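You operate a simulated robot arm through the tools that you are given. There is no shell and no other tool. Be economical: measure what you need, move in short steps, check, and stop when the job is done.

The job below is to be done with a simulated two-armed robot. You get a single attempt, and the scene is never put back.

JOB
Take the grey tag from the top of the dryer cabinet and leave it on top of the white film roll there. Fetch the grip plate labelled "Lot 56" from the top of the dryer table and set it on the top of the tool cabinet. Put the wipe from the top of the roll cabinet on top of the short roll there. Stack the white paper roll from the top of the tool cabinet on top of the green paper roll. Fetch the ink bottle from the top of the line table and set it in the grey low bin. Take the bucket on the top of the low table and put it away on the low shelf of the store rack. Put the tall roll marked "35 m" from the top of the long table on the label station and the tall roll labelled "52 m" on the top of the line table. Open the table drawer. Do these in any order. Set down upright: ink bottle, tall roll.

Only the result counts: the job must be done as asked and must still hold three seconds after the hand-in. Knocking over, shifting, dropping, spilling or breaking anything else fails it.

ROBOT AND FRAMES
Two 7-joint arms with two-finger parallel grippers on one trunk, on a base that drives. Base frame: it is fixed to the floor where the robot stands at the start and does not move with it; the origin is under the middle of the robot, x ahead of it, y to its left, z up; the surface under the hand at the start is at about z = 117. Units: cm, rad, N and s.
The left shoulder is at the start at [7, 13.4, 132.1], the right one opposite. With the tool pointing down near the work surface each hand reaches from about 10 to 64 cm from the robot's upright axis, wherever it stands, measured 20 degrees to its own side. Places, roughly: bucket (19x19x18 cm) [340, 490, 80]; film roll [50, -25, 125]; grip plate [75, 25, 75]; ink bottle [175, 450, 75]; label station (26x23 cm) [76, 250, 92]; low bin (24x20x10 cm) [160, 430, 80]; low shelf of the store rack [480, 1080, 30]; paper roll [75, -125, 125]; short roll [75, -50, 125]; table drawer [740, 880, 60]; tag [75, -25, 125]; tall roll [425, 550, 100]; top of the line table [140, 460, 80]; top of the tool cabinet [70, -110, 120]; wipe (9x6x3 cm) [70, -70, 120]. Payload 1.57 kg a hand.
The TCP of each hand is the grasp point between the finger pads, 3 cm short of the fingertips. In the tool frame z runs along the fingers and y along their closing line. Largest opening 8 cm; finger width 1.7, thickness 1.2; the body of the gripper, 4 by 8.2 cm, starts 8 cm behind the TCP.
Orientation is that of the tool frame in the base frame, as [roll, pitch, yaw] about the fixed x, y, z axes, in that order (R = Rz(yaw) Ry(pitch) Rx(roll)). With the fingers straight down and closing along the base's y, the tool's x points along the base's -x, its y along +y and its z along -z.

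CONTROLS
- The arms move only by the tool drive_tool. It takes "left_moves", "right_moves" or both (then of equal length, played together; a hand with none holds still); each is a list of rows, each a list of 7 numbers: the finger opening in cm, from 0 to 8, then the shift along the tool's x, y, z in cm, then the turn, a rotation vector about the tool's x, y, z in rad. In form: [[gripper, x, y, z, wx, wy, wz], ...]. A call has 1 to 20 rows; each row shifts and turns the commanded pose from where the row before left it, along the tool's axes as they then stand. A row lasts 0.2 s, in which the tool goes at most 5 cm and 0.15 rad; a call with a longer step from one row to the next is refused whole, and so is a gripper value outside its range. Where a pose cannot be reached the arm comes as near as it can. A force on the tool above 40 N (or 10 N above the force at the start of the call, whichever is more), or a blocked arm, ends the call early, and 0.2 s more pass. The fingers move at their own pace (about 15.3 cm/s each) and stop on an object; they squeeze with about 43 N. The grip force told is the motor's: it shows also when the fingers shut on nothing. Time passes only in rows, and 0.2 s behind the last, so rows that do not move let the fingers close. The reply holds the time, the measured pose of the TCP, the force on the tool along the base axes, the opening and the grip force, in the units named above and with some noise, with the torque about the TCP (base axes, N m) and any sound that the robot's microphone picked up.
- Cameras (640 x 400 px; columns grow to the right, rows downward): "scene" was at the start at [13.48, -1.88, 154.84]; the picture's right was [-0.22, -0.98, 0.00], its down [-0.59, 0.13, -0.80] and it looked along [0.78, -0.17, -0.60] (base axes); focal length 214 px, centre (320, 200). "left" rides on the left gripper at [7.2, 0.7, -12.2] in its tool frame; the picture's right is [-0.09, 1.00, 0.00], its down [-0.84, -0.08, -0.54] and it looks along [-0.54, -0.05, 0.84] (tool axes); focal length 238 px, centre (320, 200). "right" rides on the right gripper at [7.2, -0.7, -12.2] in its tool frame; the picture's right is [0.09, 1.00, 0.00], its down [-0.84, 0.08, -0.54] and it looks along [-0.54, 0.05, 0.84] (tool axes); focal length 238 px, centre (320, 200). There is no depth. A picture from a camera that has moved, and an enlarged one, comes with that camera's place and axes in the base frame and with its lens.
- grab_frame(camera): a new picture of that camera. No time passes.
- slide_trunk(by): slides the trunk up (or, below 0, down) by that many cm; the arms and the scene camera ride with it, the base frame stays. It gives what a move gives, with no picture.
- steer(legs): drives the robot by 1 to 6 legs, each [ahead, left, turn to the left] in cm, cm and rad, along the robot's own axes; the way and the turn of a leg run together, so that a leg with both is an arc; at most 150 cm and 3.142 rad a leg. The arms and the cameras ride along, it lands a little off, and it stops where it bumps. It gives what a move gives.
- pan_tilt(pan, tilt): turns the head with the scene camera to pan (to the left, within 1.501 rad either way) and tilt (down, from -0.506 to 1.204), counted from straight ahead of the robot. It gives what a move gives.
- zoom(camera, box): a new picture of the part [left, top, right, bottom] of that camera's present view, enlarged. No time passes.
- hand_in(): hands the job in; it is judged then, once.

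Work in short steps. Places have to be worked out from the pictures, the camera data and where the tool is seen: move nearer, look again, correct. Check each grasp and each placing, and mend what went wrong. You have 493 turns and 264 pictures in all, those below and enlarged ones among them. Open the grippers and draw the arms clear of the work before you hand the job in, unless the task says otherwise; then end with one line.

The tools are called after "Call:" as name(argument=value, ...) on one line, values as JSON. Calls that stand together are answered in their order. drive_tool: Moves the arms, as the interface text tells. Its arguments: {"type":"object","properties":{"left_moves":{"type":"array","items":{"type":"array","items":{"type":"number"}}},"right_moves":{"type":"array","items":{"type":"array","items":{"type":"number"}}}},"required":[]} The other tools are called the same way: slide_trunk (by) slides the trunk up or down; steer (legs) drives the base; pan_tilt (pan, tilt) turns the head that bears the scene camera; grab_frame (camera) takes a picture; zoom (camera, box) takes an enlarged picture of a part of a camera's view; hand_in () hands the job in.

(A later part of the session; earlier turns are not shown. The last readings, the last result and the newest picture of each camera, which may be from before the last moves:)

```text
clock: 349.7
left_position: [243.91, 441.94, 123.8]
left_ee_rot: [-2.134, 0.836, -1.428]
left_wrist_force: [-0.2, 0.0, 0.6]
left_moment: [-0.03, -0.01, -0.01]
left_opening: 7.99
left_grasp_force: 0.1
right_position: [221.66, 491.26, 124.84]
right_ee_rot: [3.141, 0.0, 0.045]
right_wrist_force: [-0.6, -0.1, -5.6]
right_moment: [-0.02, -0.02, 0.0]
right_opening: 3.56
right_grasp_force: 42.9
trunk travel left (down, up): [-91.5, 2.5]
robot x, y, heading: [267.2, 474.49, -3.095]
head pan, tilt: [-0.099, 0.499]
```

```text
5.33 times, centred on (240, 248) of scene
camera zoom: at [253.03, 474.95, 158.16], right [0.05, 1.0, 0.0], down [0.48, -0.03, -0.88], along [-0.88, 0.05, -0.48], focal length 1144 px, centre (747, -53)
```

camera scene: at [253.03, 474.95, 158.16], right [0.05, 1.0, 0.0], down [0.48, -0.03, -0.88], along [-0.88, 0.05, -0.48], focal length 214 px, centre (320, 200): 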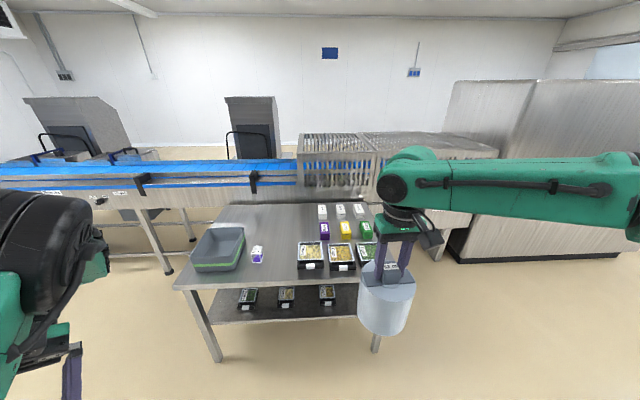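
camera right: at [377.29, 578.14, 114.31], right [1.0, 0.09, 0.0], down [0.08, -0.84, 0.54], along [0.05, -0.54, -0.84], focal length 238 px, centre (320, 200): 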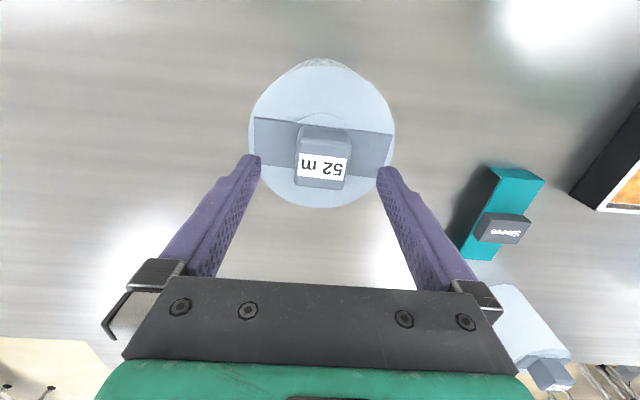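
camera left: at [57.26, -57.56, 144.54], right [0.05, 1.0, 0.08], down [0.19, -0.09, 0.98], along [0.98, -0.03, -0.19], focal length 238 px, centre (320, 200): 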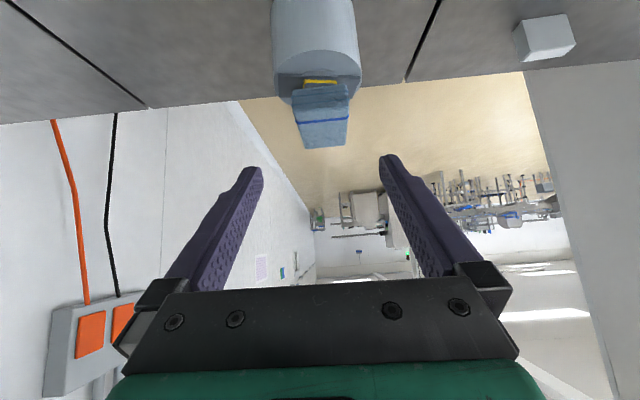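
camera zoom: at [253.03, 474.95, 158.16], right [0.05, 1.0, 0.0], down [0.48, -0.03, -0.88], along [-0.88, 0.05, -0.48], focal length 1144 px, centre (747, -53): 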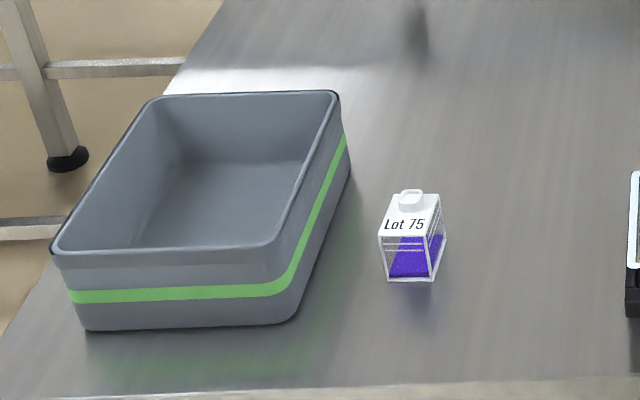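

Free spot for the roll: about [153, 458]; bottle "Lot 75" at ≈[172.5,448]; bin x150–180, y415–440. I align: turn slightly, left 31, ahead 52.

Call:
steer(legs=[[0, 0, -0.045], [0, 31, 0], [52, 0, 0]])

Call:
slide_trunk(by=-12)

Call:
pan_tilt(pan=-0.1, tilt=0.75)

Call:
grab_frame(camera="scene")

```text
clock: 354.7
left_position: [192.56, 412.32, 123.86]
left_ee_rot: [-2.14, 0.836, -1.484]
left_wrist_force: [0.2, 0.1, -0.3]
left_moment: [-0.01, 0.01, 0.0]
left_opening: 8.02
left_grasp_force: 0.1
right_position: [173.1, 462.75, 124.92]
right_ee_rot: [3.141, 0.003, -0.011]
right_wrist_force: [1.1, -0.7, -5.2]
right_moment: [0.01, 0.0, -0.04]
right_opening: 3.58
right_grasp_force: 42.5
trunk travel left (down, up): [-91.5, 2.5]
robot x, y, heading: [217.17, 443.84, 3.133]
head pan, tilt: [-0.099, 0.499]
```

```text
clock: 356.2
left_position: [192.41, 412.32, 111.86]
left_ee_rot: [-2.135, 0.838, -1.485]
left_wrist_force: [-0.5, 0.4, -0.2]
left_moment: [0.01, 0.01, -0.06]
left_opening: 8.01
left_grasp_force: 0.1
right_position: [173.04, 462.61, 112.84]
right_ee_rot: [3.14, 0.0, -0.01]
right_wrist_force: [0.0, 0.3, -4.7]
right_moment: [-0.01, 0.01, -0.01]
right_opening: 3.57
right_grasp_force: 42.5
trunk travel left (down, up): [-79.5, 14.5]
robot x, y, heading: [217.8, 443.56, 3.126]
head pan, tilt: [-0.099, 0.499]
```

```text
clock: 357.0
left_position: [192.3, 412.25, 111.79]
left_ee_rot: [-2.135, 0.836, -1.483]
left_wrist_force: [-1.1, -0.4, -0.2]
left_moment: [-0.01, 0.0, -0.01]
left_opening: 8.0
left_grasp_force: 0.1
right_position: [173.04, 462.68, 112.82]
right_ee_rot: [3.138, -0.002, -0.009]
right_wrist_force: [-0.8, 0.3, -5.8]
right_moment: [0.0, 0.02, 0.02]
right_opening: 3.58
right_grasp_force: 42.6
trunk travel left (down, up): [-79.5, 14.5]
robot x, y, heading: [217.63, 444.02, 3.128]
head pan, tilt: [-0.099, 0.75]
```

```text
92 pictures are left
camera scene: at [204.19, 444.73, 143.97], right [0.11, 0.99, 0.0], down [0.68, -0.08, -0.73], along [-0.73, 0.08, -0.68], focal length 214 px, centre (320, 200)
```

scene: 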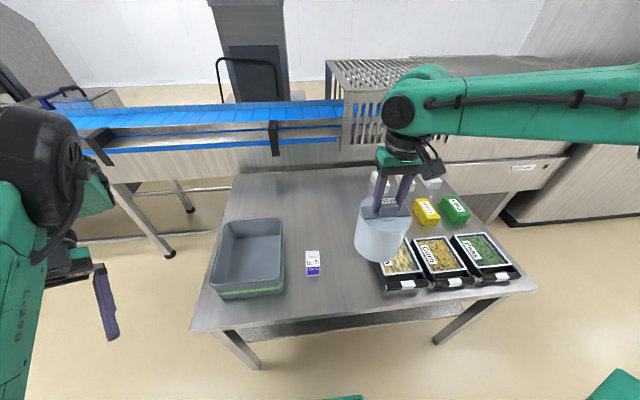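

Move the roll to above [154, 457].

Call:
drive_tool(right_moves=[[3, -3.8, 1.14, 0, 0, 0, 0], [3, -3.8, 1.14, 0, 0, 0, 0], [3, -3.8, 1.14, 0, 0, 0, 0], [3, -3.8, 1.14, 0, 0, 0, 0], [3, -3.8, 1.14, 0, 0, 0, 0], [3, 0, 0, 3, 0, 0, 0], [3, 0, 0, 0, 0, 0, 0]])

Call:
grab_frame(camera="scene")

Call:
grab_frame(camera="right")

```text
clock: 358.6
left_position: [192.49, 412.17, 111.78]
left_ee_rot: [-2.136, 0.836, -1.482]
left_wrist_force: [1.2, -0.8, -0.4]
left_moment: [-0.04, -0.01, 0.0]
left_opening: 7.96
left_grasp_force: 0.0
right_position: [163.97, 461.7, 108.85]
right_ee_rot: [-3.14, -0.001, -0.01]
right_wrist_force: [-0.2, -0.2, -5.4]
right_moment: [-0.03, -0.02, 0.03]
right_opening: 3.58
right_grasp_force: 42.7
right hand out of reach, approached as far as the arm can: row 3, 4, 5
trunk travel left (down, up): [-79.5, 14.5]
robot x, y, heading: [217.3, 443.81, 3.131]
head pan, tilt: [-0.099, 0.75]
```

```text
91 pictures are left
camera scene: at [204.22, 444.7, 143.97], right [0.11, 0.99, 0.0], down [0.68, -0.08, -0.73], along [-0.73, 0.08, -0.68], focal length 214 px, centre (320, 200)
```

scene: 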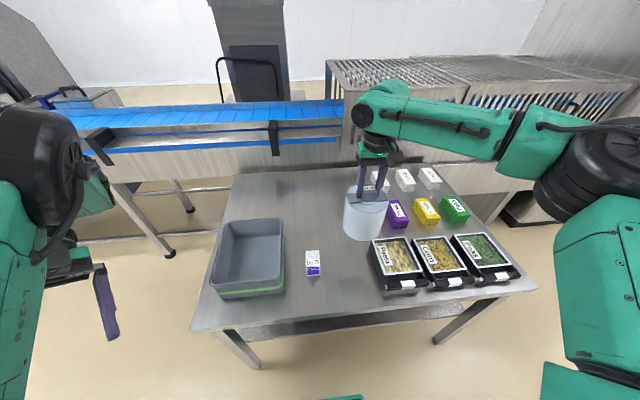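

```text
90 pictures are left
camera right: at [171.24, 462.21, 121.09], right [0.08, -1.0, 0.0], down [-0.84, -0.07, 0.54], along [-0.54, -0.04, -0.84], focal length 238 px, centre (320, 200)
```

right: 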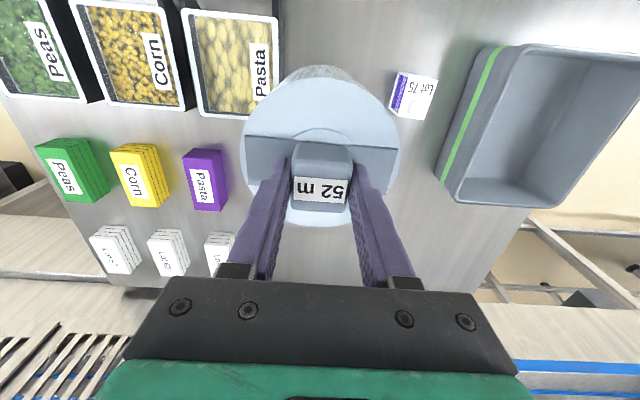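

Out of reach by ~10 cm; drive ahead 7 and continue.

Call:
steer(legs=[[7, 0, 0.01]])

Call:
drive_tool(right_moves=[[3, 0, 2, 0, 0, 0, 0], [3, -1, 2, 1, 0, 0, 0], [3, -1, 0.5, 1, 0, 0, 0], [3, 0, 0, 0, 0, 0, 0]])

Call:
grab_frame(camera="right")

```text
clock: 359.6
left_position: [186.13, 412.05, 111.86]
left_ee_rot: [-2.142, 0.835, -1.479]
left_wrist_force: [0.5, 0.2, 0.9]
left_moment: [-0.02, 0.02, 0.0]
left_opening: 8.03
left_grasp_force: 0.0
right_position: [157.13, 461.19, 109.18]
right_ee_rot: [3.141, 0.006, 0.0]
right_wrist_force: [0.5, 0.0, -4.9]
right_moment: [0.01, 0.03, 0.0]
right_opening: 3.55
right_grasp_force: 42.3
trunk travel left (down, up): [-79.5, 14.5]
robot x, y, heading: [210.9, 443.71, 3.14]
head pan, tilt: [-0.099, 0.75]
```

```text
clock: 360.6
left_position: [185.63, 412.07, 111.74]
left_ee_rot: [-2.136, 0.837, -1.472]
left_wrist_force: [-0.3, -0.3, -0.1]
left_moment: [0.01, -0.01, -0.05]
left_opening: 7.99
left_grasp_force: 0.0
right_position: [157.85, 458.76, 107.18]
right_ee_rot: [3.14, 0.001, 0.0]
right_wrist_force: [-0.4, -0.8, -5.4]
right_moment: [0.01, -0.04, -0.04]
right_opening: 3.54
right_grasp_force: 42.4
right hand out of reach, approached as far as the arm can: row 1, 2, 3
trunk travel left (down, up): [-79.5, 14.5]
robot x, y, heading: [210.5, 443.69, 3.141]
head pan, tilt: [-0.099, 0.75]
```

```text
89 pictures are left
camera right: at [165.18, 459.32, 119.36], right [0.09, -1.0, 0.0], down [-0.84, -0.08, 0.54], along [-0.54, -0.05, -0.84], focal length 238 px, centre (320, 200)
```

right: 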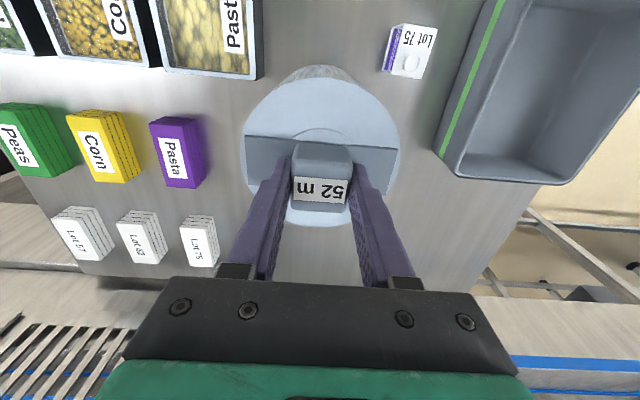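

Good spot. Lower to near contact.

Call:
drive_tool(right_moves=[[3, 0, 0, 2.5, 0, 0, 0], [3, 0, 0, 2.5, 0, 0, 0], [3, 0, 0, 1, 0, 0, 0], [3, 0, 0, 0.4, 0, 0, 0], [3, 0, 0, 0.3, 0, 0, 0], [3, 0, 0, 0, 0, 0, 0]])

```text
clock: 362.0
left_position: [185.7, 412.03, 111.81]
left_ee_rot: [-2.136, 0.838, -1.473]
left_wrist_force: [0.2, 0.3, -0.2]
left_moment: [-0.04, -0.03, 0.0]
left_opening: 7.98
left_grasp_force: 0.1
right_position: [158.93, 459.32, 100.53]
right_ee_rot: [3.139, 0.0, 0.0]
right_wrist_force: [-0.2, 0.8, -5.9]
right_moment: [-0.01, 0.0, 0.01]
right_opening: 3.56
right_grasp_force: 42.2
right hand out of reach, approached as far as the arm can: row 1, 2, 3
trunk travel left (down, up): [-79.5, 14.5]
robot x, y, heading: [210.75, 443.81, 3.142]
head pan, tilt: [-0.099, 0.75]
```

Call:
drive_tool(right_moves=[[3, 0, 0, 0.3, 0, 0, 0], [3, 0, 0, 0.3, 0, 0, 0], [3, 0, 0, 0.3, 0, 0, 0], [3, 0, 0, 0, 0, 0, 0]])

```text
clock: 363.0
left_position: [185.67, 412.11, 111.7]
left_ee_rot: [-2.136, 0.836, -1.473]
left_wrist_force: [-0.7, 0.2, 0.9]
left_moment: [0.02, 0.02, 0.0]
left_opening: 8.01
left_grasp_force: 0.1
right_position: [159.0, 459.44, 99.65]
right_ee_rot: [3.138, 0.002, -0.001]
right_wrist_force: [0.3, 0.5, -5.2]
right_moment: [-0.02, -0.02, -0.01]
right_opening: 3.58
right_grasp_force: 42.8
trunk travel left (down, up): [-79.5, 14.5]
robot x, y, heading: [210.64, 444.03, 3.139]
head pan, tilt: [-0.099, 0.75]
```

Call:
drive_tool(right_moves=[[3, 0, 0, 0.3, 0, 0, 0], [3, 0, 0, 0.3, 0, 0, 0], [3, 0, 0, 0.2, 0, 0, 0], [3, 0, 0, 0, 0, 0, 0]])

Call:
zoom(camera="scene", box=[300, 140, 420, 270])

```text
clock: 364.0
left_position: [185.65, 411.98, 111.85]
left_ee_rot: [-2.134, 0.836, -1.473]
left_wrist_force: [-0.4, -0.2, 0.4]
left_moment: [0.02, -0.02, 0.0]
left_opening: 8.01
left_grasp_force: 0.0
right_position: [159.09, 459.66, 99.03]
right_ee_rot: [3.139, -0.001, 0.001]
right_wrist_force: [0.1, -0.2, -4.8]
right_moment: [-0.02, -0.02, -0.01]
right_opening: 3.55
right_grasp_force: 42.7
right hand out of reach, approached as far as the arm can: row 1
trunk travel left (down, up): [-79.5, 14.5]
robot x, y, heading: [210.6, 443.98, 3.139]
head pan, tilt: [-0.099, 0.75]
```

```text
3.08 times, centred on (360, 205) of scene
camera zoom: at [197.13, 444.63, 143.96], right [0.1, 0.99, 0.0], down [0.68, -0.07, -0.73], along [-0.73, 0.07, -0.68], focal length 660 px, centre (197, 185)
```

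zoom: 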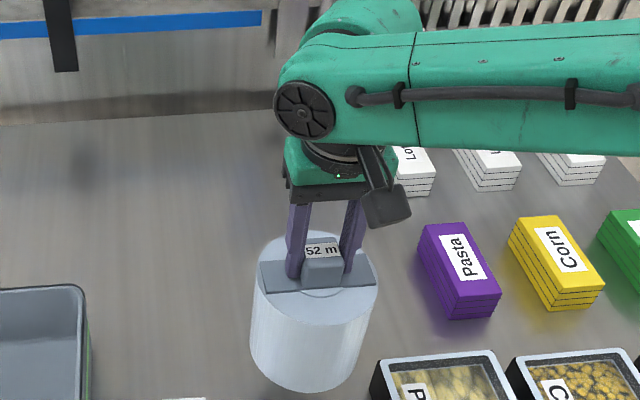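

Close to the tray; shift 1.5 cm toward -y and continue lowering.

Call:
drive_tool(right_moves=[[3, 0, 1.5, 0, 0, 0, 0], [3, 0, 0.5, 0.3, 0, 0, 0], [3, 0, 0, 0.3, 0, 0, 0], [3, 0, 0, 0.3, 0, 0, 0], [3, 0, 0, 0, 0, 0, 0]])

```text
clock: 365.2
left_position: [185.8, 412.17, 111.77]
left_ee_rot: [-2.134, 0.836, -1.473]
left_wrist_force: [-0.9, 1.1, 0.1]
left_moment: [0.01, 0.05, 0.04]
left_opening: 8.02
left_grasp_force: 0.2
right_position: [160.28, 458.47, 98.57]
right_ee_rot: [3.141, 0.001, -0.001]
right_wrist_force: [0.2, -1.1, -4.9]
right_moment: [0.02, 0.04, 0.0]
right_opening: 3.56
right_grasp_force: 41.9
right hand out of reach, approached as far as the arm can: row 1, 2
trunk travel left (down, up): [-79.5, 14.5]
robot x, y, heading: [210.85, 443.54, 3.142]
head pan, tilt: [-0.099, 0.75]
```

Call:
drive_tool(right_moves=[[3, 0, 0, 0.4, 0, 0, 0], [3, 0, 0, 0.4, 0, 0, 0], [3, 0, 0, 0.4, 0, 0, 0], [3, 0, 0, 0.3, 0, 0, 0], [3, 0, 0, 0, 0, 0, 0]])

Call:
zoom(camera="scene", box=[300, 140, 420, 270])

```text
clock: 366.4
left_position: [185.67, 412.08, 111.75]
left_ee_rot: [-2.133, 0.838, -1.472]
left_wrist_force: [0.1, 0.4, 0.1]
left_moment: [-0.01, 0.01, 0.01]
left_opening: 8.0
left_grasp_force: 0.0
right_position: [160.76, 458.72, 97.15]
right_ee_rot: [3.141, -0.002, 0.001]
right_wrist_force: [0.1, 0.7, -5.8]
right_moment: [0.0, 0.03, -0.01]
right_opening: 3.59
right_grasp_force: 42.8
right hand out of reach, approached as far as the arm can: row 1, 4
trunk travel left (down, up): [-79.5, 14.5]
robot x, y, heading: [210.61, 443.65, 3.137]
head pan, tilt: [-0.099, 0.75]
```

```text
3.08 times, centred on (360, 205) of scene
camera zoom: at [197.14, 444.63, 143.96], right [0.1, 0.99, 0.0], down [0.68, -0.07, -0.73], along [-0.73, 0.07, -0.68], focal length 660 px, centre (197, 185)
```

zoom: 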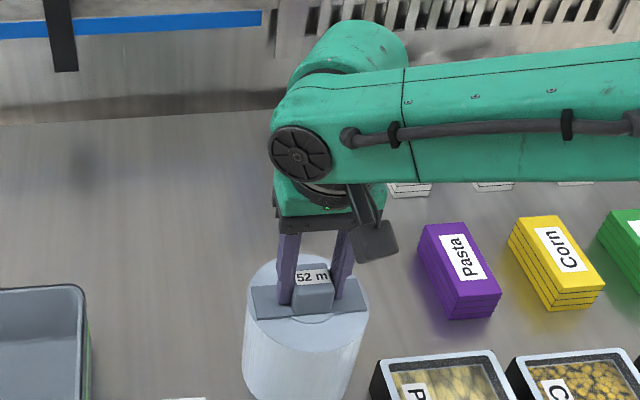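

Near the reach boundary; I will use the trunk for the last bit. Check the gap first.

Call:
zoom(camera="scene", box=[310, 210, 410, 300])

Call:
slide_trunk(by=-0.8)

```text
4.44 times, centred on (360, 255) of scene
camera zoom: at [197.14, 444.63, 143.96], right [0.1, 0.99, 0.0], down [0.68, -0.07, -0.73], along [-0.73, 0.07, -0.68], focal length 953 px, centre (142, -44)
```

zoom: 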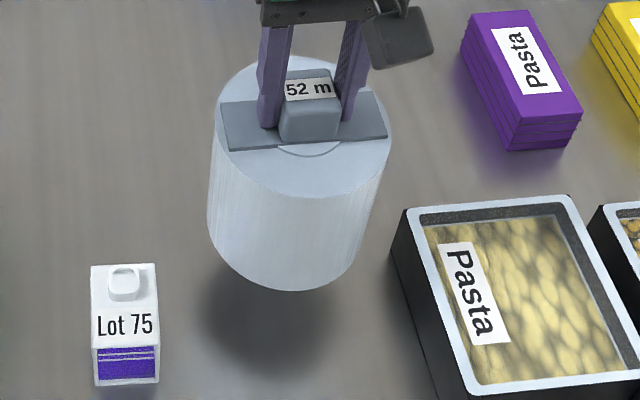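

```text
clock: 367.0
left_position: [185.71, 411.97, 110.94]
left_ee_rot: [-2.135, 0.837, -1.473]
left_wrist_force: [-0.1, -0.1, -0.1]
left_moment: [-0.02, -0.01, -0.02]
left_opening: 8.03
left_grasp_force: 0.0
right_position: [160.64, 458.67, 96.41]
right_ee_rot: [3.14, -0.001, 0.001]
right_wrist_force: [0.8, 0.1, -4.9]
right_moment: [-0.01, 0.0, 0.0]
right_opening: 3.56
right_grasp_force: 42.3
trunk travel left (down, up): [-78.7, 15.3]
robot x, y, heading: [210.73, 443.89, 3.141]
head pan, tilt: [-0.099, 0.75]
```

Gap still ~5 cm, so the table is z≈73 and its edge x≈180. I can drive 7 cm closer for a better spot, then lower by trunk.

Call:
steer(legs=[[7, 0, 0]])

Call:
slide_trunk(by=-3)

Call:
zoom(camera="scene", box=[290, 190, 410, 290])

```text
clock: 368.0
left_position: [179.46, 412.03, 111.17]
left_ee_rot: [-2.142, 0.835, -1.477]
left_wrist_force: [0.9, 0.1, -0.1]
left_moment: [-0.02, 0.01, -0.01]
left_opening: 7.99
left_grasp_force: 0.1
right_position: [154.18, 458.68, 96.67]
right_ee_rot: [3.138, 0.004, -0.001]
right_wrist_force: [0.1, -0.3, -5.3]
right_moment: [-0.01, 0.04, 0.01]
right_opening: 3.57
right_grasp_force: 42.4
trunk travel left (down, up): [-78.7, 15.3]
robot x, y, heading: [203.39, 443.39, 3.137]
head pan, tilt: [-0.099, 0.75]
```

```text
clock: 368.8
left_position: [178.84, 412.02, 107.99]
left_ee_rot: [-2.134, 0.835, -1.47]
left_wrist_force: [0.4, 0.6, -0.7]
left_moment: [0.02, -0.05, -0.01]
left_opening: 8.0
left_grasp_force: 0.1
right_position: [153.7, 458.59, 93.35]
right_ee_rot: [-3.141, 0.001, 0.001]
right_wrist_force: [0.3, 0.2, -5.3]
right_moment: [0.02, 0.0, -0.01]
right_opening: 3.56
right_grasp_force: 42.2
trunk travel left (down, up): [-75.7, 18.3]
robot x, y, heading: [203.93, 443.4, 3.14]
head pan, tilt: [-0.099, 0.75]
```

```text
4.00 times, centred on (350, 240) of scene
camera zoom: at [190.18, 444.63, 140.14], right [0.1, 0.99, 0.0], down [0.68, -0.07, -0.73], along [-0.73, 0.07, -0.68], focal length 858 px, centre (200, 40)
```

zoom: 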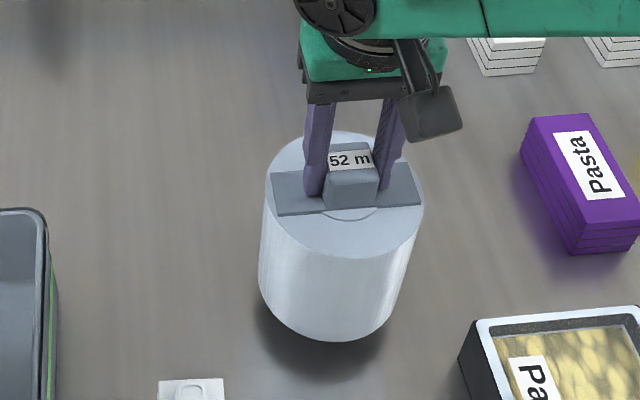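

Good open spot; gap is small now. Lower by trunk in small steps watching the force.

Call:
slide_trunk(by=-1)

Call:
slide_trunk(by=-0.5)

```text
clock: 369.3
left_position: [178.94, 412.0, 106.93]
left_ee_rot: [-2.133, 0.835, -1.471]
left_wrist_force: [1.0, 0.4, -0.3]
left_moment: [0.0, 0.04, -0.03]
left_opening: 8.01
left_grasp_force: 0.2
right_position: [153.79, 458.74, 92.58]
right_ee_rot: [3.14, -0.001, -0.001]
right_wrist_force: [-1.1, -0.1, -5.2]
right_moment: [-0.02, -0.02, 0.01]
right_opening: 3.54
right_grasp_force: 42.2
trunk travel left (down, up): [-74.7, 19.3]
robot x, y, heading: [203.86, 444.0, 3.145]
head pan, tilt: [-0.099, 0.75]
```

```text
clock: 369.9
left_position: [178.92, 412.08, 106.49]
left_ee_rot: [-2.134, 0.836, -1.473]
left_wrist_force: [0.3, -0.1, -0.6]
left_moment: [0.0, 0.03, -0.01]
left_opening: 8.01
left_grasp_force: 0.0
right_position: [153.86, 458.62, 91.84]
right_ee_rot: [3.14, 0.0, -0.001]
right_wrist_force: [-0.1, 0.0, -5.3]
right_moment: [0.0, 0.01, 0.0]
right_opening: 3.57
right_grasp_force: 43.3
trunk travel left (down, up): [-74.2, 19.8]
robot x, y, heading: [203.85, 443.61, 3.14]
head pan, tilt: [-0.099, 0.75]
```

Call:
slide_trunk(by=-0.5)

Call:
slide_trunk(by=-0.4)

Call:
zoom(camera="scene", box=[290, 190, 410, 290])

```text
clock: 370.4
left_position: [178.93, 411.98, 105.97]
left_ee_rot: [-2.134, 0.835, -1.472]
left_wrist_force: [0.4, -0.5, -0.5]
left_moment: [-0.02, 0.04, 0.01]
left_opening: 8.02
left_grasp_force: 0.1
right_position: [153.83, 458.75, 91.5]
right_ee_rot: [3.14, -0.001, 0.003]
right_wrist_force: [-1.1, 0.3, -5.0]
right_moment: [-0.02, 0.01, -0.01]
right_opening: 3.56
right_grasp_force: 42.8
trunk travel left (down, up): [-73.7, 20.3]
robot x, y, heading: [203.55, 443.65, 3.145]
head pan, tilt: [-0.099, 0.75]
```

```text
clock: 370.9
left_position: [179.0, 412.08, 105.59]
left_ee_rot: [-2.135, 0.836, -1.473]
left_wrist_force: [-0.2, 0.5, -0.2]
left_moment: [-0.02, 0.02, 0.04]
left_opening: 7.99
left_grasp_force: 0.0
right_position: [153.77, 458.73, 90.98]
right_ee_rot: [3.14, -0.001, 0.0]
right_wrist_force: [-0.4, -0.3, -5.6]
right_moment: [0.02, -0.03, -0.02]
right_opening: 3.56
right_grasp_force: 42.9
trunk travel left (down, up): [-73.3, 20.7]
robot x, y, heading: [203.5, 443.65, 3.141]
head pan, tilt: [-0.099, 0.75]
```

```text
4.00 times, centred on (350, 240) of scene
camera zoom: at [190.29, 444.63, 137.75], right [0.1, 0.99, 0.0], down [0.68, -0.07, -0.73], along [-0.73, 0.07, -0.68], focal length 858 px, centre (200, 40)
```

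zoom: 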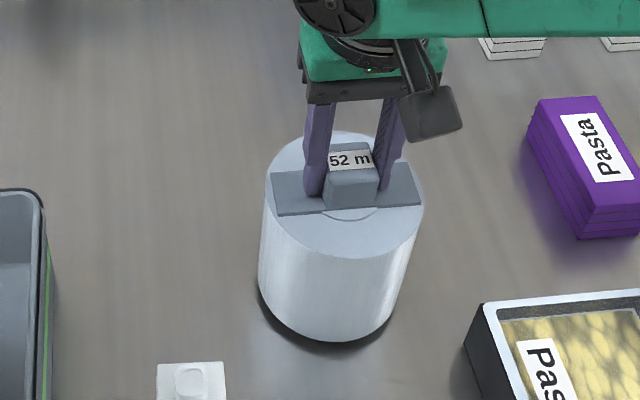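

Call:
slide_trunk(by=-1)

Call:
slide_trunk(by=-0.4)

Call:
slide_trunk(by=-0.3)

```text
clock: 371.5
left_position: [178.86, 412.11, 104.63]
left_ee_rot: [-2.134, 0.837, -1.47]
left_wrist_force: [0.6, -0.4, 1.6]
left_moment: [0.0, -0.03, 0.0]
left_opening: 7.98
left_grasp_force: 0.1
right_position: [153.76, 458.73, 89.89]
right_ee_rot: [3.141, 0.0, 0.0]
right_wrist_force: [0.2, 0.1, -4.4]
right_moment: [0.0, 0.02, -0.01]
right_opening: 3.56
right_grasp_force: 42.5
trunk travel left (down, up): [-72.3, 21.7]
robot x, y, heading: [203.74, 443.73, 3.144]
head pan, tilt: [-0.099, 0.75]
```

```text
clock: 372.1
left_position: [179.19, 411.99, 104.25]
left_ee_rot: [-2.138, 0.836, -1.476]
left_wrist_force: [0.0, -0.1, -0.7]
left_moment: [0.03, -0.01, 0.0]
left_opening: 8.01
left_grasp_force: 0.0
right_position: [153.96, 458.68, 89.91]
right_ee_rot: [3.138, 0.007, -0.001]
right_wrist_force: [-0.9, 3.3, 19.3]
right_moment: [0.41, -1.21, 0.09]
right_opening: 3.57
right_grasp_force: 42.0
trunk travel left (down, up): [-71.9, 22.1]
robot x, y, heading: [203.86, 443.86, 3.142]
head pan, tilt: [-0.099, 0.75]
```

```text
clock: 372.6
left_position: [179.35, 412.09, 104.04]
left_ee_rot: [-2.142, 0.839, -1.477]
left_wrist_force: [0.0, -0.7, -0.6]
left_moment: [0.01, 0.01, 0.02]
left_opening: 8.01
left_grasp_force: 0.1
right_position: [153.89, 458.61, 89.81]
right_ee_rot: [3.139, 0.016, 0.0]
right_wrist_force: [-9.3, 7.1, 38.5]
right_moment: [0.44, 0.28, 0.06]
right_opening: 3.56
right_grasp_force: 43.0
trunk travel left (down, up): [-71.6, 22.4]
robot x, y, heading: [203.54, 443.74, 3.144]
head pan, tilt: [-0.099, 0.75]
```

Contact at TCP 89.9. Relieve 0.35 cm with the arm and open, then rise.

Call:
slide_trunk(by=0.4)

Call:
drive_tool(right_moves=[[3, 0, 0, 0, 0, 0, 0], [4.5, 0, 0, 0, 0, 0, 0], [6, 0, 0, 0, 0, 0, 0], [6.5, 0, 0, 0, 0, 0, 0], [6.5, 0, 0, -2, 0, 0, 0], [7, 0, 0, -3, 0, 0, 0], [8, 0, 0, -4, 0, 0, 0], [8, 2, 0, -4, 0, 0, 0], [8, 0, 0, 0, 0, 0, 0]])

Call:
grab_frame(camera="scene")

Call:
grab_frame(camera="right")

```text
clock: 373.1
left_position: [179.2, 411.94, 104.24]
left_ee_rot: [-2.139, 0.837, -1.473]
left_wrist_force: [-0.1, -0.1, 0.1]
left_moment: [0.0, -0.01, -0.02]
left_opening: 8.01
left_grasp_force: 0.0
right_position: [154.06, 458.59, 89.84]
right_ee_rot: [3.139, 0.004, -0.001]
right_wrist_force: [-9.4, 2.9, 21.1]
right_moment: [0.05, 0.71, -0.06]
right_opening: 3.59
right_grasp_force: 42.4
trunk travel left (down, up): [-72.0, 22.0]
robot x, y, heading: [203.63, 443.92, 3.143]
head pan, tilt: [-0.099, 0.75]
```

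```text
clock: 375.1
left_position: [178.95, 411.99, 104.38]
left_ee_rot: [-2.135, 0.838, -1.471]
left_wrist_force: [-0.2, -0.7, -0.1]
left_moment: [0.0, 0.01, 0.04]
left_opening: 8.02
left_grasp_force: 0.0
right_position: [156.12, 458.7, 102.93]
right_ee_rot: [-3.141, 0.0, 0.001]
right_wrist_force: [-0.6, 0.2, -0.1]
right_moment: [-0.04, -0.02, 0.01]
right_opening: 8.01
right_grasp_force: 0.2
trunk travel left (down, up): [-72.0, 22.0]
robot x, y, heading: [203.88, 443.88, 3.146]
head pan, tilt: [-0.099, 0.75]
```

```text
83 pictures are left
camera scene: at [190.35, 444.6, 136.46], right [0.1, 0.99, 0.0], down [0.68, -0.07, -0.73], along [-0.73, 0.07, -0.68], focal length 214 px, centre (320, 200)
```

scene: 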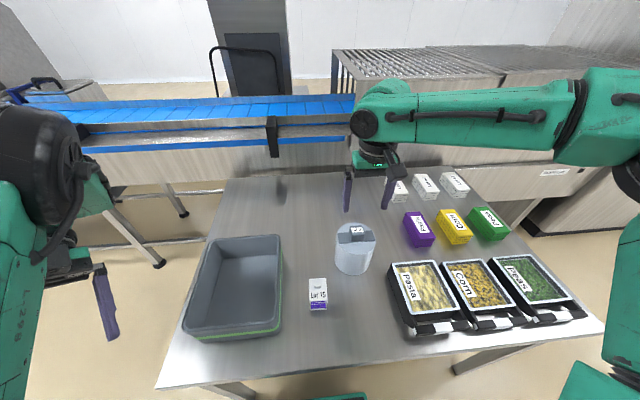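

```text
82 pictures are left
camera right: at [163.33, 459.19, 115.14], right [0.09, -1.0, 0.0], down [-0.84, -0.08, 0.54], along [-0.54, -0.05, -0.84], focal length 238 px, centre (320, 200)
```

right: 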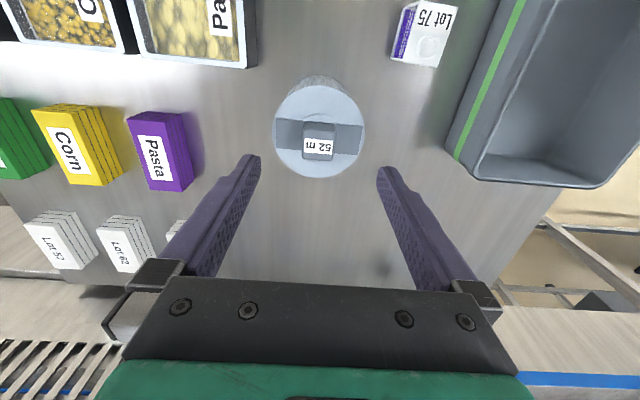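

The 52 m roll stands well. Bottle ≈[163.8, 445.8], bin centre ≈[160, 426]. Shift the robot 14 cm left, then bring the hand over the bottle.

Call:
steer(legs=[[0, 14, 0]])

Call:
drive_tool(right_moves=[[8, 2, -0.3, 0, 0, 0, 0], [8, 3, 0, 0, 0, 0, 0], [8, 2.6, 0, 0, 0, 0, 0], [8, 0, 0, 4, 0, 0, 0], [8, 0, 0, 4, 0, 0, 0], [8, 0, 0, 0, 0, 0, 0]])

Call:
grab_frame(camera="right")

Call:
zoom(camera="scene", box=[260, 180, 420, 340])

```text
clock: 376.4
left_position: [179.03, 398.19, 104.44]
left_ee_rot: [-2.139, 0.833, -1.472]
left_wrist_force: [-0.1, 0.5, -0.1]
left_moment: [0.01, 0.01, 0.03]
left_opening: 8.01
left_grasp_force: 0.1
right_position: [156.02, 444.77, 102.9]
right_ee_rot: [3.139, 0.003, -0.001]
right_wrist_force: [0.4, 0.4, 0.7]
right_moment: [0.01, -0.02, -0.03]
right_opening: 8.02
right_grasp_force: 0.1
trunk travel left (down, up): [-72.0, 22.0]
robot x, y, heading: [203.12, 429.62, -3.138]
head pan, tilt: [-0.099, 0.75]
```

```text
clock: 377.8
left_position: [179.01, 398.12, 104.38]
left_ee_rot: [-2.137, 0.836, -1.473]
left_wrist_force: [0.7, -0.3, 0.1]
left_moment: [-0.01, -0.02, 0.0]
left_opening: 7.98
left_grasp_force: 0.1
right_position: [163.56, 444.87, 94.86]
right_ee_rot: [3.14, 0.001, 0.001]
right_wrist_force: [-0.7, 0.4, 0.7]
right_moment: [0.01, 0.02, -0.02]
right_opening: 8.04
right_grasp_force: 0.0
trunk travel left (down, up): [-72.0, 22.0]
robot x, y, heading: [203.62, 429.73, 3.142]
head pan, tilt: [-0.099, 0.75]
```

```text
81 pictures are left
camera right: at [170.99, 445.52, 107.08], right [0.09, -1.0, 0.0], down [-0.84, -0.08, 0.54], along [-0.54, -0.05, -0.84], focal length 238 px, centre (320, 200)
```

right: 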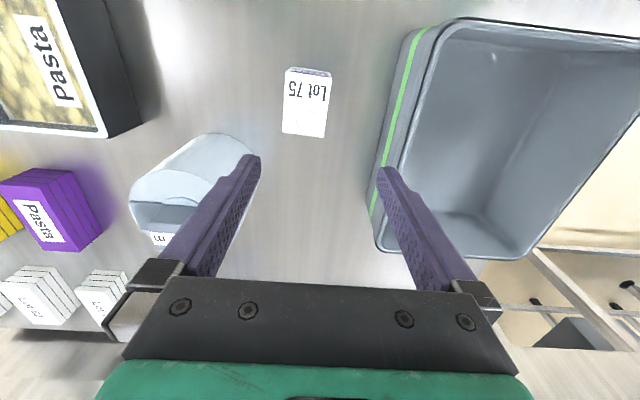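

```text
2.50 times, centred on (340, 260) of scene
camera zoom: at [190.52, 430.63, 136.48], right [0.1, 1.0, 0.0], down [0.68, -0.07, -0.73], along [-0.73, 0.07, -0.68], focal length 536 px, centre (270, 50)
```

zoom: 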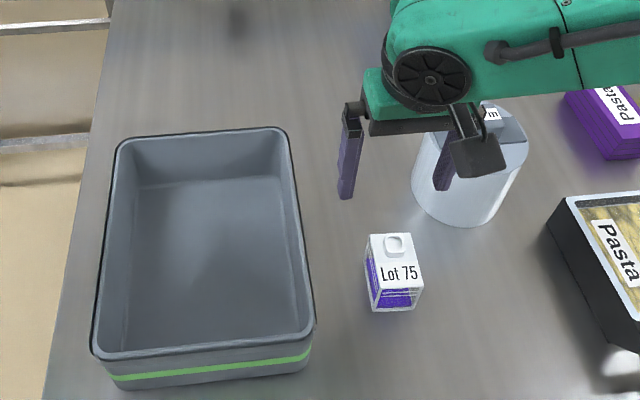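

Shift to [164.2, 446.6] and lower to z≈87 for a recheck.

Call:
drive_tool(right_moves=[[8, 0.6, -1.6, 2, 0, 0, 0], [8, 0, 0, 3, 0, 0, 0], [8, 0, 0, 3, 0, 0, 0], [8, 0, 0, 0, 0, 0, 0]])

Call:
grab_frame(camera="right")

Call:
zoom(camera="scene", box=[310, 200, 410, 310])

```text
clock: 378.8
left_position: [179.05, 398.1, 104.38]
left_ee_rot: [-2.137, 0.836, -1.474]
left_wrist_force: [0.1, -0.3, -0.5]
left_moment: [0.0, -0.01, 0.0]
left_opening: 7.97
left_grasp_force: 0.0
right_position: [164.17, 446.6, 86.95]
right_ee_rot: [3.14, 0.0, -0.002]
right_wrist_force: [0.0, -0.5, -0.4]
right_moment: [-0.02, -0.02, 0.03]
right_opening: 8.01
right_grasp_force: 0.1
trunk travel left (down, up): [-72.0, 22.0]
robot x, y, heading: [203.68, 429.7, 3.147]
head pan, tilt: [-0.099, 0.75]
```

```text
79 pictures are left
camera right: at [171.49, 447.12, 99.15], right [0.09, -1.0, 0.0], down [-0.84, -0.08, 0.54], along [-0.54, -0.05, -0.84], focal length 238 px, centre (320, 200)
```

right: 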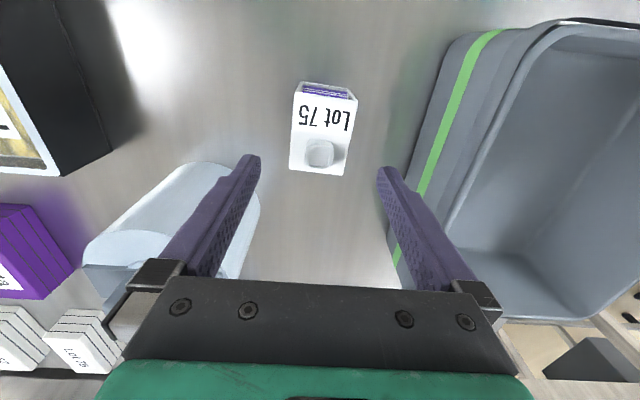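

```text
3.64 times, centred on (360, 255) of scene
camera zoom: at [190.49, 430.67, 136.48], right [0.1, 1.0, 0.0], down [0.68, -0.07, -0.73], along [-0.73, 0.07, -0.68], focal length 780 px, centre (174, 0)
```

zoom: 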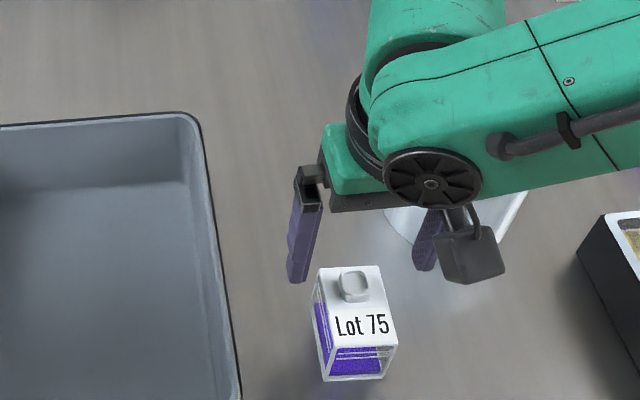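

Bottle centre ≈[165.3, 446.4], top ≈77.5. Descend to TCP z≈75 and close.

Call:
drive_tool(right_moves=[[8, 1.1, 0.1, 3, 0, 0, 0], [8, 0, 0, 3, 0, 0, 0], [8, 0, 0, 3, 0, 0, 0], [8, 0, 0, 2, 0, 0, 0], [8, 0, 0, 0.8, 0, 0, 0], [8, 0, 0, 0, 0, 0, 0]])

Call:
grab_frame(camera="right")

```text
clock: 379.7
left_position: [179.2, 398.15, 104.39]
left_ee_rot: [-2.138, 0.836, -1.475]
left_wrist_force: [0.3, 0.0, -0.1]
left_moment: [0.0, -0.04, -0.02]
left_opening: 7.99
left_grasp_force: 0.1
right_position: [165.53, 446.59, 78.0]
right_ee_rot: [3.14, 0.005, 0.002]
right_wrist_force: [11.5, 4.1, 24.1]
right_moment: [-0.58, -0.51, 0.22]
right_opening: 7.91
right_grasp_force: 0.1
right hand out of reach, approached as far as the arm can: row 4
trunk travel left (down, up): [-72.0, 22.0]
robot x, y, heading: [204.16, 429.88, 3.14]
head pan, tilt: [-0.099, 0.75]
stopped in row 4 (right hand): the force on the tool passed its limit at 93 N (the readings are from after the stop); the commanded pose is now the measured one
```

```text
77 pictures are left
camera right: at [172.94, 447.21, 90.15], right [0.09, -1.0, 0.0], down [-0.83, -0.08, 0.55], along [-0.54, -0.05, -0.84], focal length 238 px, centre (320, 200)
```

right: 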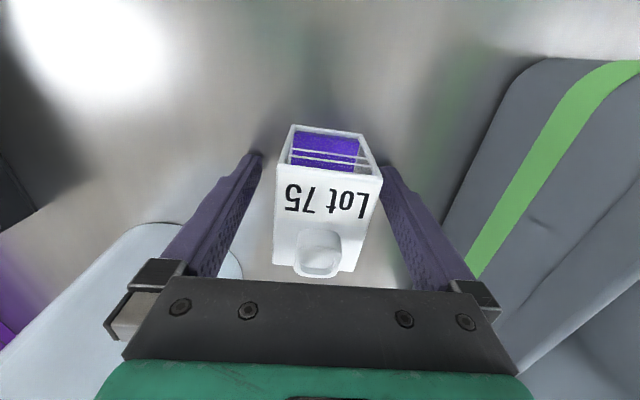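

The tips are on the table (z = 75). Raise 0.5 and close.

Call:
drive_tool(right_moves=[[8, 0, 0, -0.5, 0, 0, 0], [8, 0, 0, 0, 0, 0, 0], [6, 0, 0, 0, 0, 0, 0], [4, 0, 0, 0, 0, 0, 0], [4, 0, 0, 0, 0, 0, 0], [4, 0, 0, 0, 0, 0, 0]])

Call:
grab_frame(camera="right")

```text
clock: 381.1
left_position: [179.02, 397.93, 104.24]
left_ee_rot: [-2.133, 0.836, -1.473]
left_wrist_force: [0.0, 0.3, -0.2]
left_moment: [0.0, 0.0, -0.03]
left_opening: 8.0
left_grasp_force: 0.1
right_position: [165.33, 446.62, 78.39]
right_ee_rot: [-3.141, 0.005, 0.0]
right_wrist_force: [-0.2, 0.0, 3.6]
right_moment: [-0.11, 0.02, -0.08]
right_opening: 4.58
right_grasp_force: 43.0
trunk travel left (down, up): [-72.0, 22.0]
robot x, y, heading: [203.88, 429.64, 3.145]
head pan, tilt: [-0.099, 0.75]
```

```text
76 pictures are left
camera right: at [172.63, 447.25, 90.5], right [0.09, -1.0, 0.0], down [-0.83, -0.08, 0.55], along [-0.54, -0.05, -0.84], focal length 238 px, centre (320, 200)
```

right: 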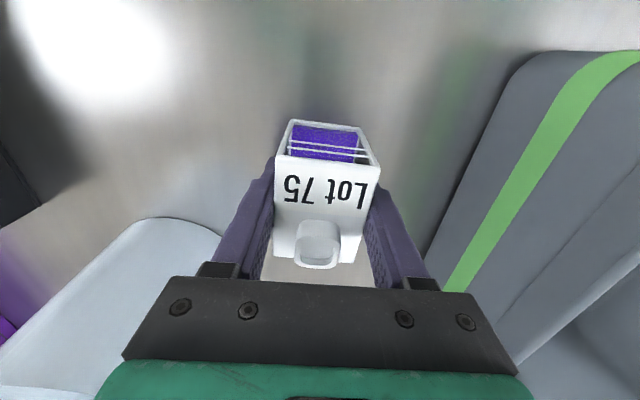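

Held. Lift 13.5 cm, carry over the bin centre [162, 427].

Call:
drive_tool(right_moves=[[4, 0, 0, -3.5, 0, 0, 0], [4, 0, 0, -4, 0, 0, 0], [4, 0, 0, -4, 0, 0, 0], [4, 0, 0, -2, 0, 0, 0], [4, -0.7, 4, 0, 0, 0, 0], [4, -0.7, 4, 0, 0, 0, 0], [4, -0.7, 4, 0, 0, 0, 0], [4, -0.7, 4, 0, 0, 0, 0], [4, -0.5, 3.6, 0, 0, 0, 0], [4, 0, 0, 0, 0, 0, 0]])

Call:
grab_frame(camera="right")

Call:
grab_frame(camera="scene")

```text
clock: 383.3
left_position: [178.99, 398.09, 104.22]
left_ee_rot: [-2.135, 0.835, -1.471]
left_wrist_force: [0.5, -0.7, 0.4]
left_moment: [-0.01, 0.0, 0.01]
left_opening: 8.0
left_grasp_force: 0.0
right_position: [164.67, 434.76, 93.72]
right_ee_rot: [3.14, 0.004, 0.001]
right_wrist_force: [1.1, 0.8, -1.5]
right_moment: [0.02, 0.02, 0.01]
right_opening: 4.55
right_grasp_force: 43.1
right hand out of reach, approached as far as the arm can: row 7, 8, 9
trunk travel left (down, up): [-72.0, 22.0]
robot x, y, heading: [203.68, 429.81, 3.14]
head pan, tilt: [-0.099, 0.75]
```

```text
75 pictures are left
camera right: at [171.91, 435.39, 105.88], right [0.09, -1.0, 0.0], down [-0.83, -0.08, 0.55], along [-0.54, -0.05, -0.84], focal length 238 px, centre (320, 200)
```

right: 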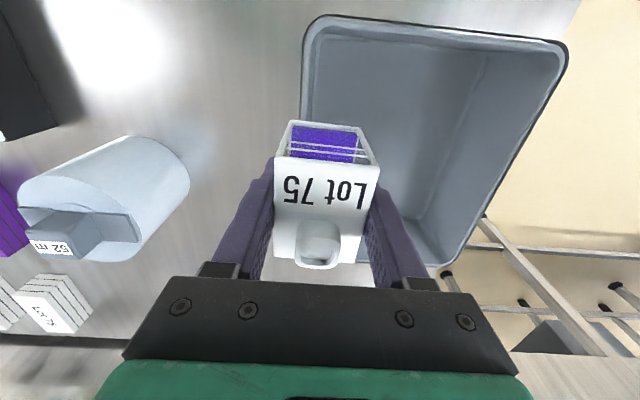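

```text
74 pictures are left
camera scene: at [190.39, 430.68, 136.47], right [0.1, 0.99, 0.0], down [0.68, -0.07, -0.73], along [-0.73, 0.07, -0.68], focal length 214 px, centre (320, 200)
```

scene: 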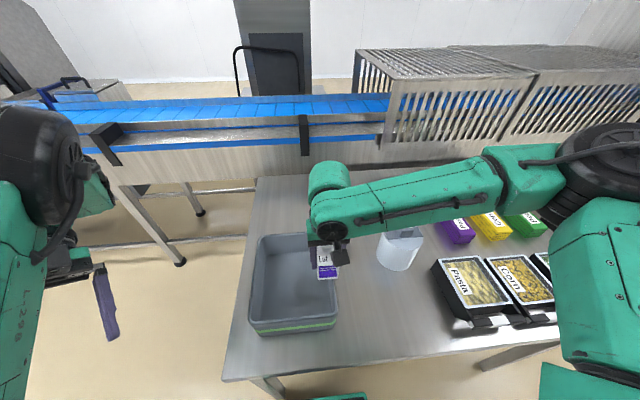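

Cross-reach limited; drive 8 cm left instead.

Call:
steer(legs=[[0, 8, 0]])

Call:
drive_tool(right_moves=[[4, -1, 0, 0, 0, 0, 0], [4, 0, 0, 0, 0, 0, 0]])

Call:
grab_frame(camera="right")

```text
clock: 384.4
left_position: [179.03, 390.36, 104.36]
left_ee_rot: [-2.135, 0.834, -1.474]
left_wrist_force: [0.1, -0.9, -0.2]
left_moment: [-0.01, -0.01, 0.0]
left_opening: 7.99
left_grasp_force: 0.1
right_position: [164.58, 427.04, 93.79]
right_ee_rot: [3.14, 0.004, 0.0]
right_wrist_force: [-0.5, -0.2, -1.2]
right_moment: [0.0, -0.01, 0.01]
right_opening: 4.56
right_grasp_force: 43.2
trunk travel left (down, up): [-72.0, 22.0]
robot x, y, heading: [203.78, 421.87, 3.141]
head pan, tilt: [-0.099, 0.75]
```

```text
clock: 385.0
left_position: [178.94, 390.14, 104.36]
left_ee_rot: [-2.135, 0.836, -1.472]
left_wrist_force: [0.4, -0.6, 0.3]
left_moment: [0.01, 0.02, 0.0]
left_opening: 8.02
left_grasp_force: 0.0
right_position: [163.54, 427.19, 93.82]
right_ee_rot: [3.139, 0.006, -0.001]
right_wrist_force: [0.4, -0.8, -1.7]
right_moment: [0.03, -0.02, 0.02]
right_opening: 4.56
right_grasp_force: 42.9
right hand out of reach, approached as far as the arm can: row 1
trunk travel left (down, up): [-72.0, 22.0]
robot x, y, heading: [203.66, 421.96, 3.15]
head pan, tilt: [-0.099, 0.75]
```

```text
73 pictures are left
camera right: at [171.03, 427.88, 105.93], right [0.09, -1.0, 0.0], down [-0.83, -0.08, 0.55], along [-0.54, -0.05, -0.84], focal length 238 px, centre (320, 200)
```

right: 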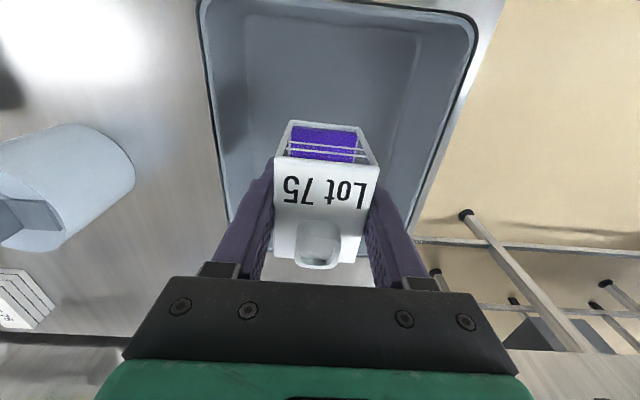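

Over the bin's middle. Lower into it.

Call:
drive_tool(right_moves=[[4, 0, 0.8, 3, 0, 0, 0], [4, 0, 0, 4, 0, 0, 0], [4, 0, 0, 4, 0, 0, 0], [4, 0, 0, 1.5, 0, 0, 0], [4, 0, 0, 0, 0, 0, 0]])

Call:
grab_frame(camera="right")

```text
clock: 386.2
left_position: [178.94, 390.22, 104.26]
left_ee_rot: [-2.133, 0.835, -1.473]
left_wrist_force: [0.4, -0.7, 0.0]
left_moment: [-0.02, 0.0, 0.0]
left_opening: 7.96
left_grasp_force: 0.0
right_position: [165.46, 431.31, 84.1]
right_ee_rot: [3.141, 0.007, 0.002]
right_wrist_force: [-0.7, 0.2, -1.4]
right_moment: [-0.02, 0.01, -0.01]
right_opening: 4.53
right_grasp_force: 42.6
right hand out of reach, approached as far as the arm can: row 1, 2, 3, 4
trunk travel left (down, up): [-72.0, 22.0]
robot x, y, heading: [203.7, 421.82, 3.136]
head pan, tilt: [-0.099, 0.75]
```

```text
72 pictures are left
camera right: at [172.92, 431.84, 96.22], right [0.09, -1.0, 0.0], down [-0.83, -0.08, 0.55], along [-0.54, -0.05, -0.84], focal length 238 px, centre (320, 200)
```

right: 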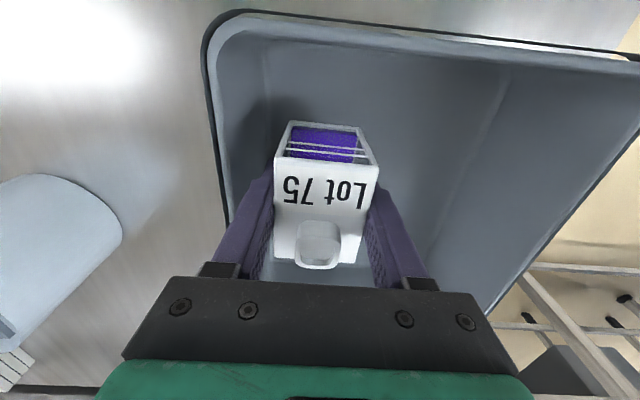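

It drifts to the right wall; shift the robot 5.5 cm left (hand stays inside the bin), then lower with the trunk.

Call:
steer(legs=[[0, 5.5, 0]])

Call:
slide_trunk(by=-2.5)

Call:
slide_trunk(by=-1)

Call:
grab_frame(camera="right")

```text
clock: 387.1
left_position: [179.02, 385.01, 104.39]
left_ee_rot: [-2.134, 0.835, -1.474]
left_wrist_force: [-0.3, 0.8, 0.5]
left_moment: [0.0, 0.02, 0.01]
left_opening: 7.98
left_grasp_force: 0.0
right_position: [165.6, 426.13, 83.97]
right_ee_rot: [3.139, 0.002, -0.001]
right_wrist_force: [-0.8, 0.1, -0.7]
right_moment: [-0.01, 0.01, 0.01]
right_opening: 4.55
right_grasp_force: 43.1
trunk travel left (down, up): [-72.0, 22.0]
robot x, y, heading: [203.63, 416.39, 3.14]
head pan, tilt: [-0.099, 0.75]
```

```text
clock: 387.8
left_position: [178.9, 384.8, 101.86]
left_ee_rot: [-2.134, 0.837, -1.472]
left_wrist_force: [0.7, 0.4, 1.2]
left_moment: [-0.01, -0.01, 0.0]
left_opening: 8.0
left_grasp_force: 0.0
right_position: [165.53, 425.88, 81.61]
right_ee_rot: [-3.141, 0.004, 0.0]
right_wrist_force: [-0.3, -0.4, -1.9]
right_moment: [0.0, 0.0, 0.0]
right_opening: 4.55
right_grasp_force: 43.4
trunk travel left (down, up): [-69.5, 24.5]
robot x, y, heading: [203.76, 416.79, 3.143]
head pan, tilt: [-0.099, 0.75]
```

```text
clock: 388.4
left_position: [178.88, 384.77, 100.81]
left_ee_rot: [-2.136, 0.836, -1.473]
left_wrist_force: [-0.1, -0.2, 0.3]
left_moment: [0.0, 0.06, 0.0]
left_opening: 7.99
left_grasp_force: 0.0
right_position: [165.53, 425.9, 80.58]
right_ee_rot: [-3.141, 0.003, -0.001]
right_wrist_force: [-0.3, -0.6, -1.4]
right_moment: [0.01, -0.02, -0.03]
right_opening: 4.56
right_grasp_force: 42.9
trunk travel left (down, up): [-68.5, 25.5]
robot x, y, heading: [203.9, 416.56, 3.138]
head pan, tilt: [-0.099, 0.75]
```

```text
71 pictures are left
camera right: at [172.91, 426.42, 92.73], right [0.09, -1.0, 0.0], down [-0.83, -0.08, 0.55], along [-0.54, -0.05, -0.84], focal length 238 px, centre (320, 200)
```

right: 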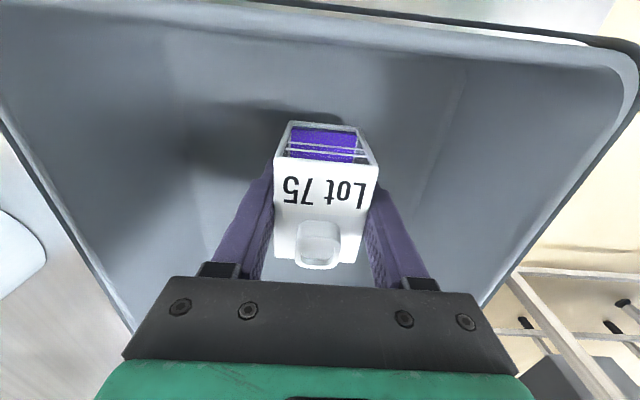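

Near the floor of the bin. Lower in small trunk steps.

Call:
slide_trunk(by=-0.5)

Call:
slide_trunk(by=-0.4)

Call:
slide_trunk(by=-0.3)

```text
clock: 389.0
left_position: [178.96, 384.73, 100.29]
left_ee_rot: [-2.137, 0.838, -1.473]
left_wrist_force: [-0.4, 0.1, 0.3]
left_moment: [0.01, -0.01, 0.01]
left_opening: 7.99
left_grasp_force: 0.0
right_position: [165.5, 425.86, 80.1]
right_ee_rot: [-3.141, 0.005, 0.001]
right_wrist_force: [-0.3, -0.5, -1.0]
right_moment: [-0.02, 0.02, 0.02]
right_opening: 4.51
right_grasp_force: 42.6
trunk travel left (down, up): [-68.0, 26.0]
robot x, y, heading: [203.49, 416.36, 3.136]
head pan, tilt: [-0.099, 0.75]
```

```text
clock: 389.5
left_position: [178.98, 384.78, 99.86]
left_ee_rot: [-2.135, 0.835, -1.474]
left_wrist_force: [-0.4, 0.0, 0.2]
left_moment: [-0.02, -0.04, -0.01]
left_opening: 8.0
left_grasp_force: 0.0
right_position: [165.61, 425.84, 79.64]
right_ee_rot: [3.14, 0.003, -0.001]
right_wrist_force: [0.7, 0.1, -0.3]
right_moment: [0.02, -0.02, 0.01]
right_opening: 4.54
right_grasp_force: 43.2
trunk travel left (down, up): [-67.6, 26.4]
robot x, y, heading: [203.88, 416.29, 3.141]
head pan, tilt: [-0.099, 0.75]
```

```text
clock: 390.0
left_position: [178.98, 384.86, 99.59]
left_ee_rot: [-2.136, 0.836, -1.474]
left_wrist_force: [0.5, 0.3, 0.2]
left_moment: [0.0, -0.01, -0.01]
left_opening: 8.01
left_grasp_force: 0.1
right_position: [165.59, 425.88, 79.43]
right_ee_rot: [-3.141, 0.003, -0.001]
right_wrist_force: [0.8, 0.5, -0.5]
right_moment: [-0.01, -0.01, 0.0]
right_opening: 4.53
right_grasp_force: 43.5
trunk travel left (down, up): [-67.3, 26.7]
robot x, y, heading: [203.94, 416.25, 3.138]
head pan, tilt: [-0.099, 0.75]
```

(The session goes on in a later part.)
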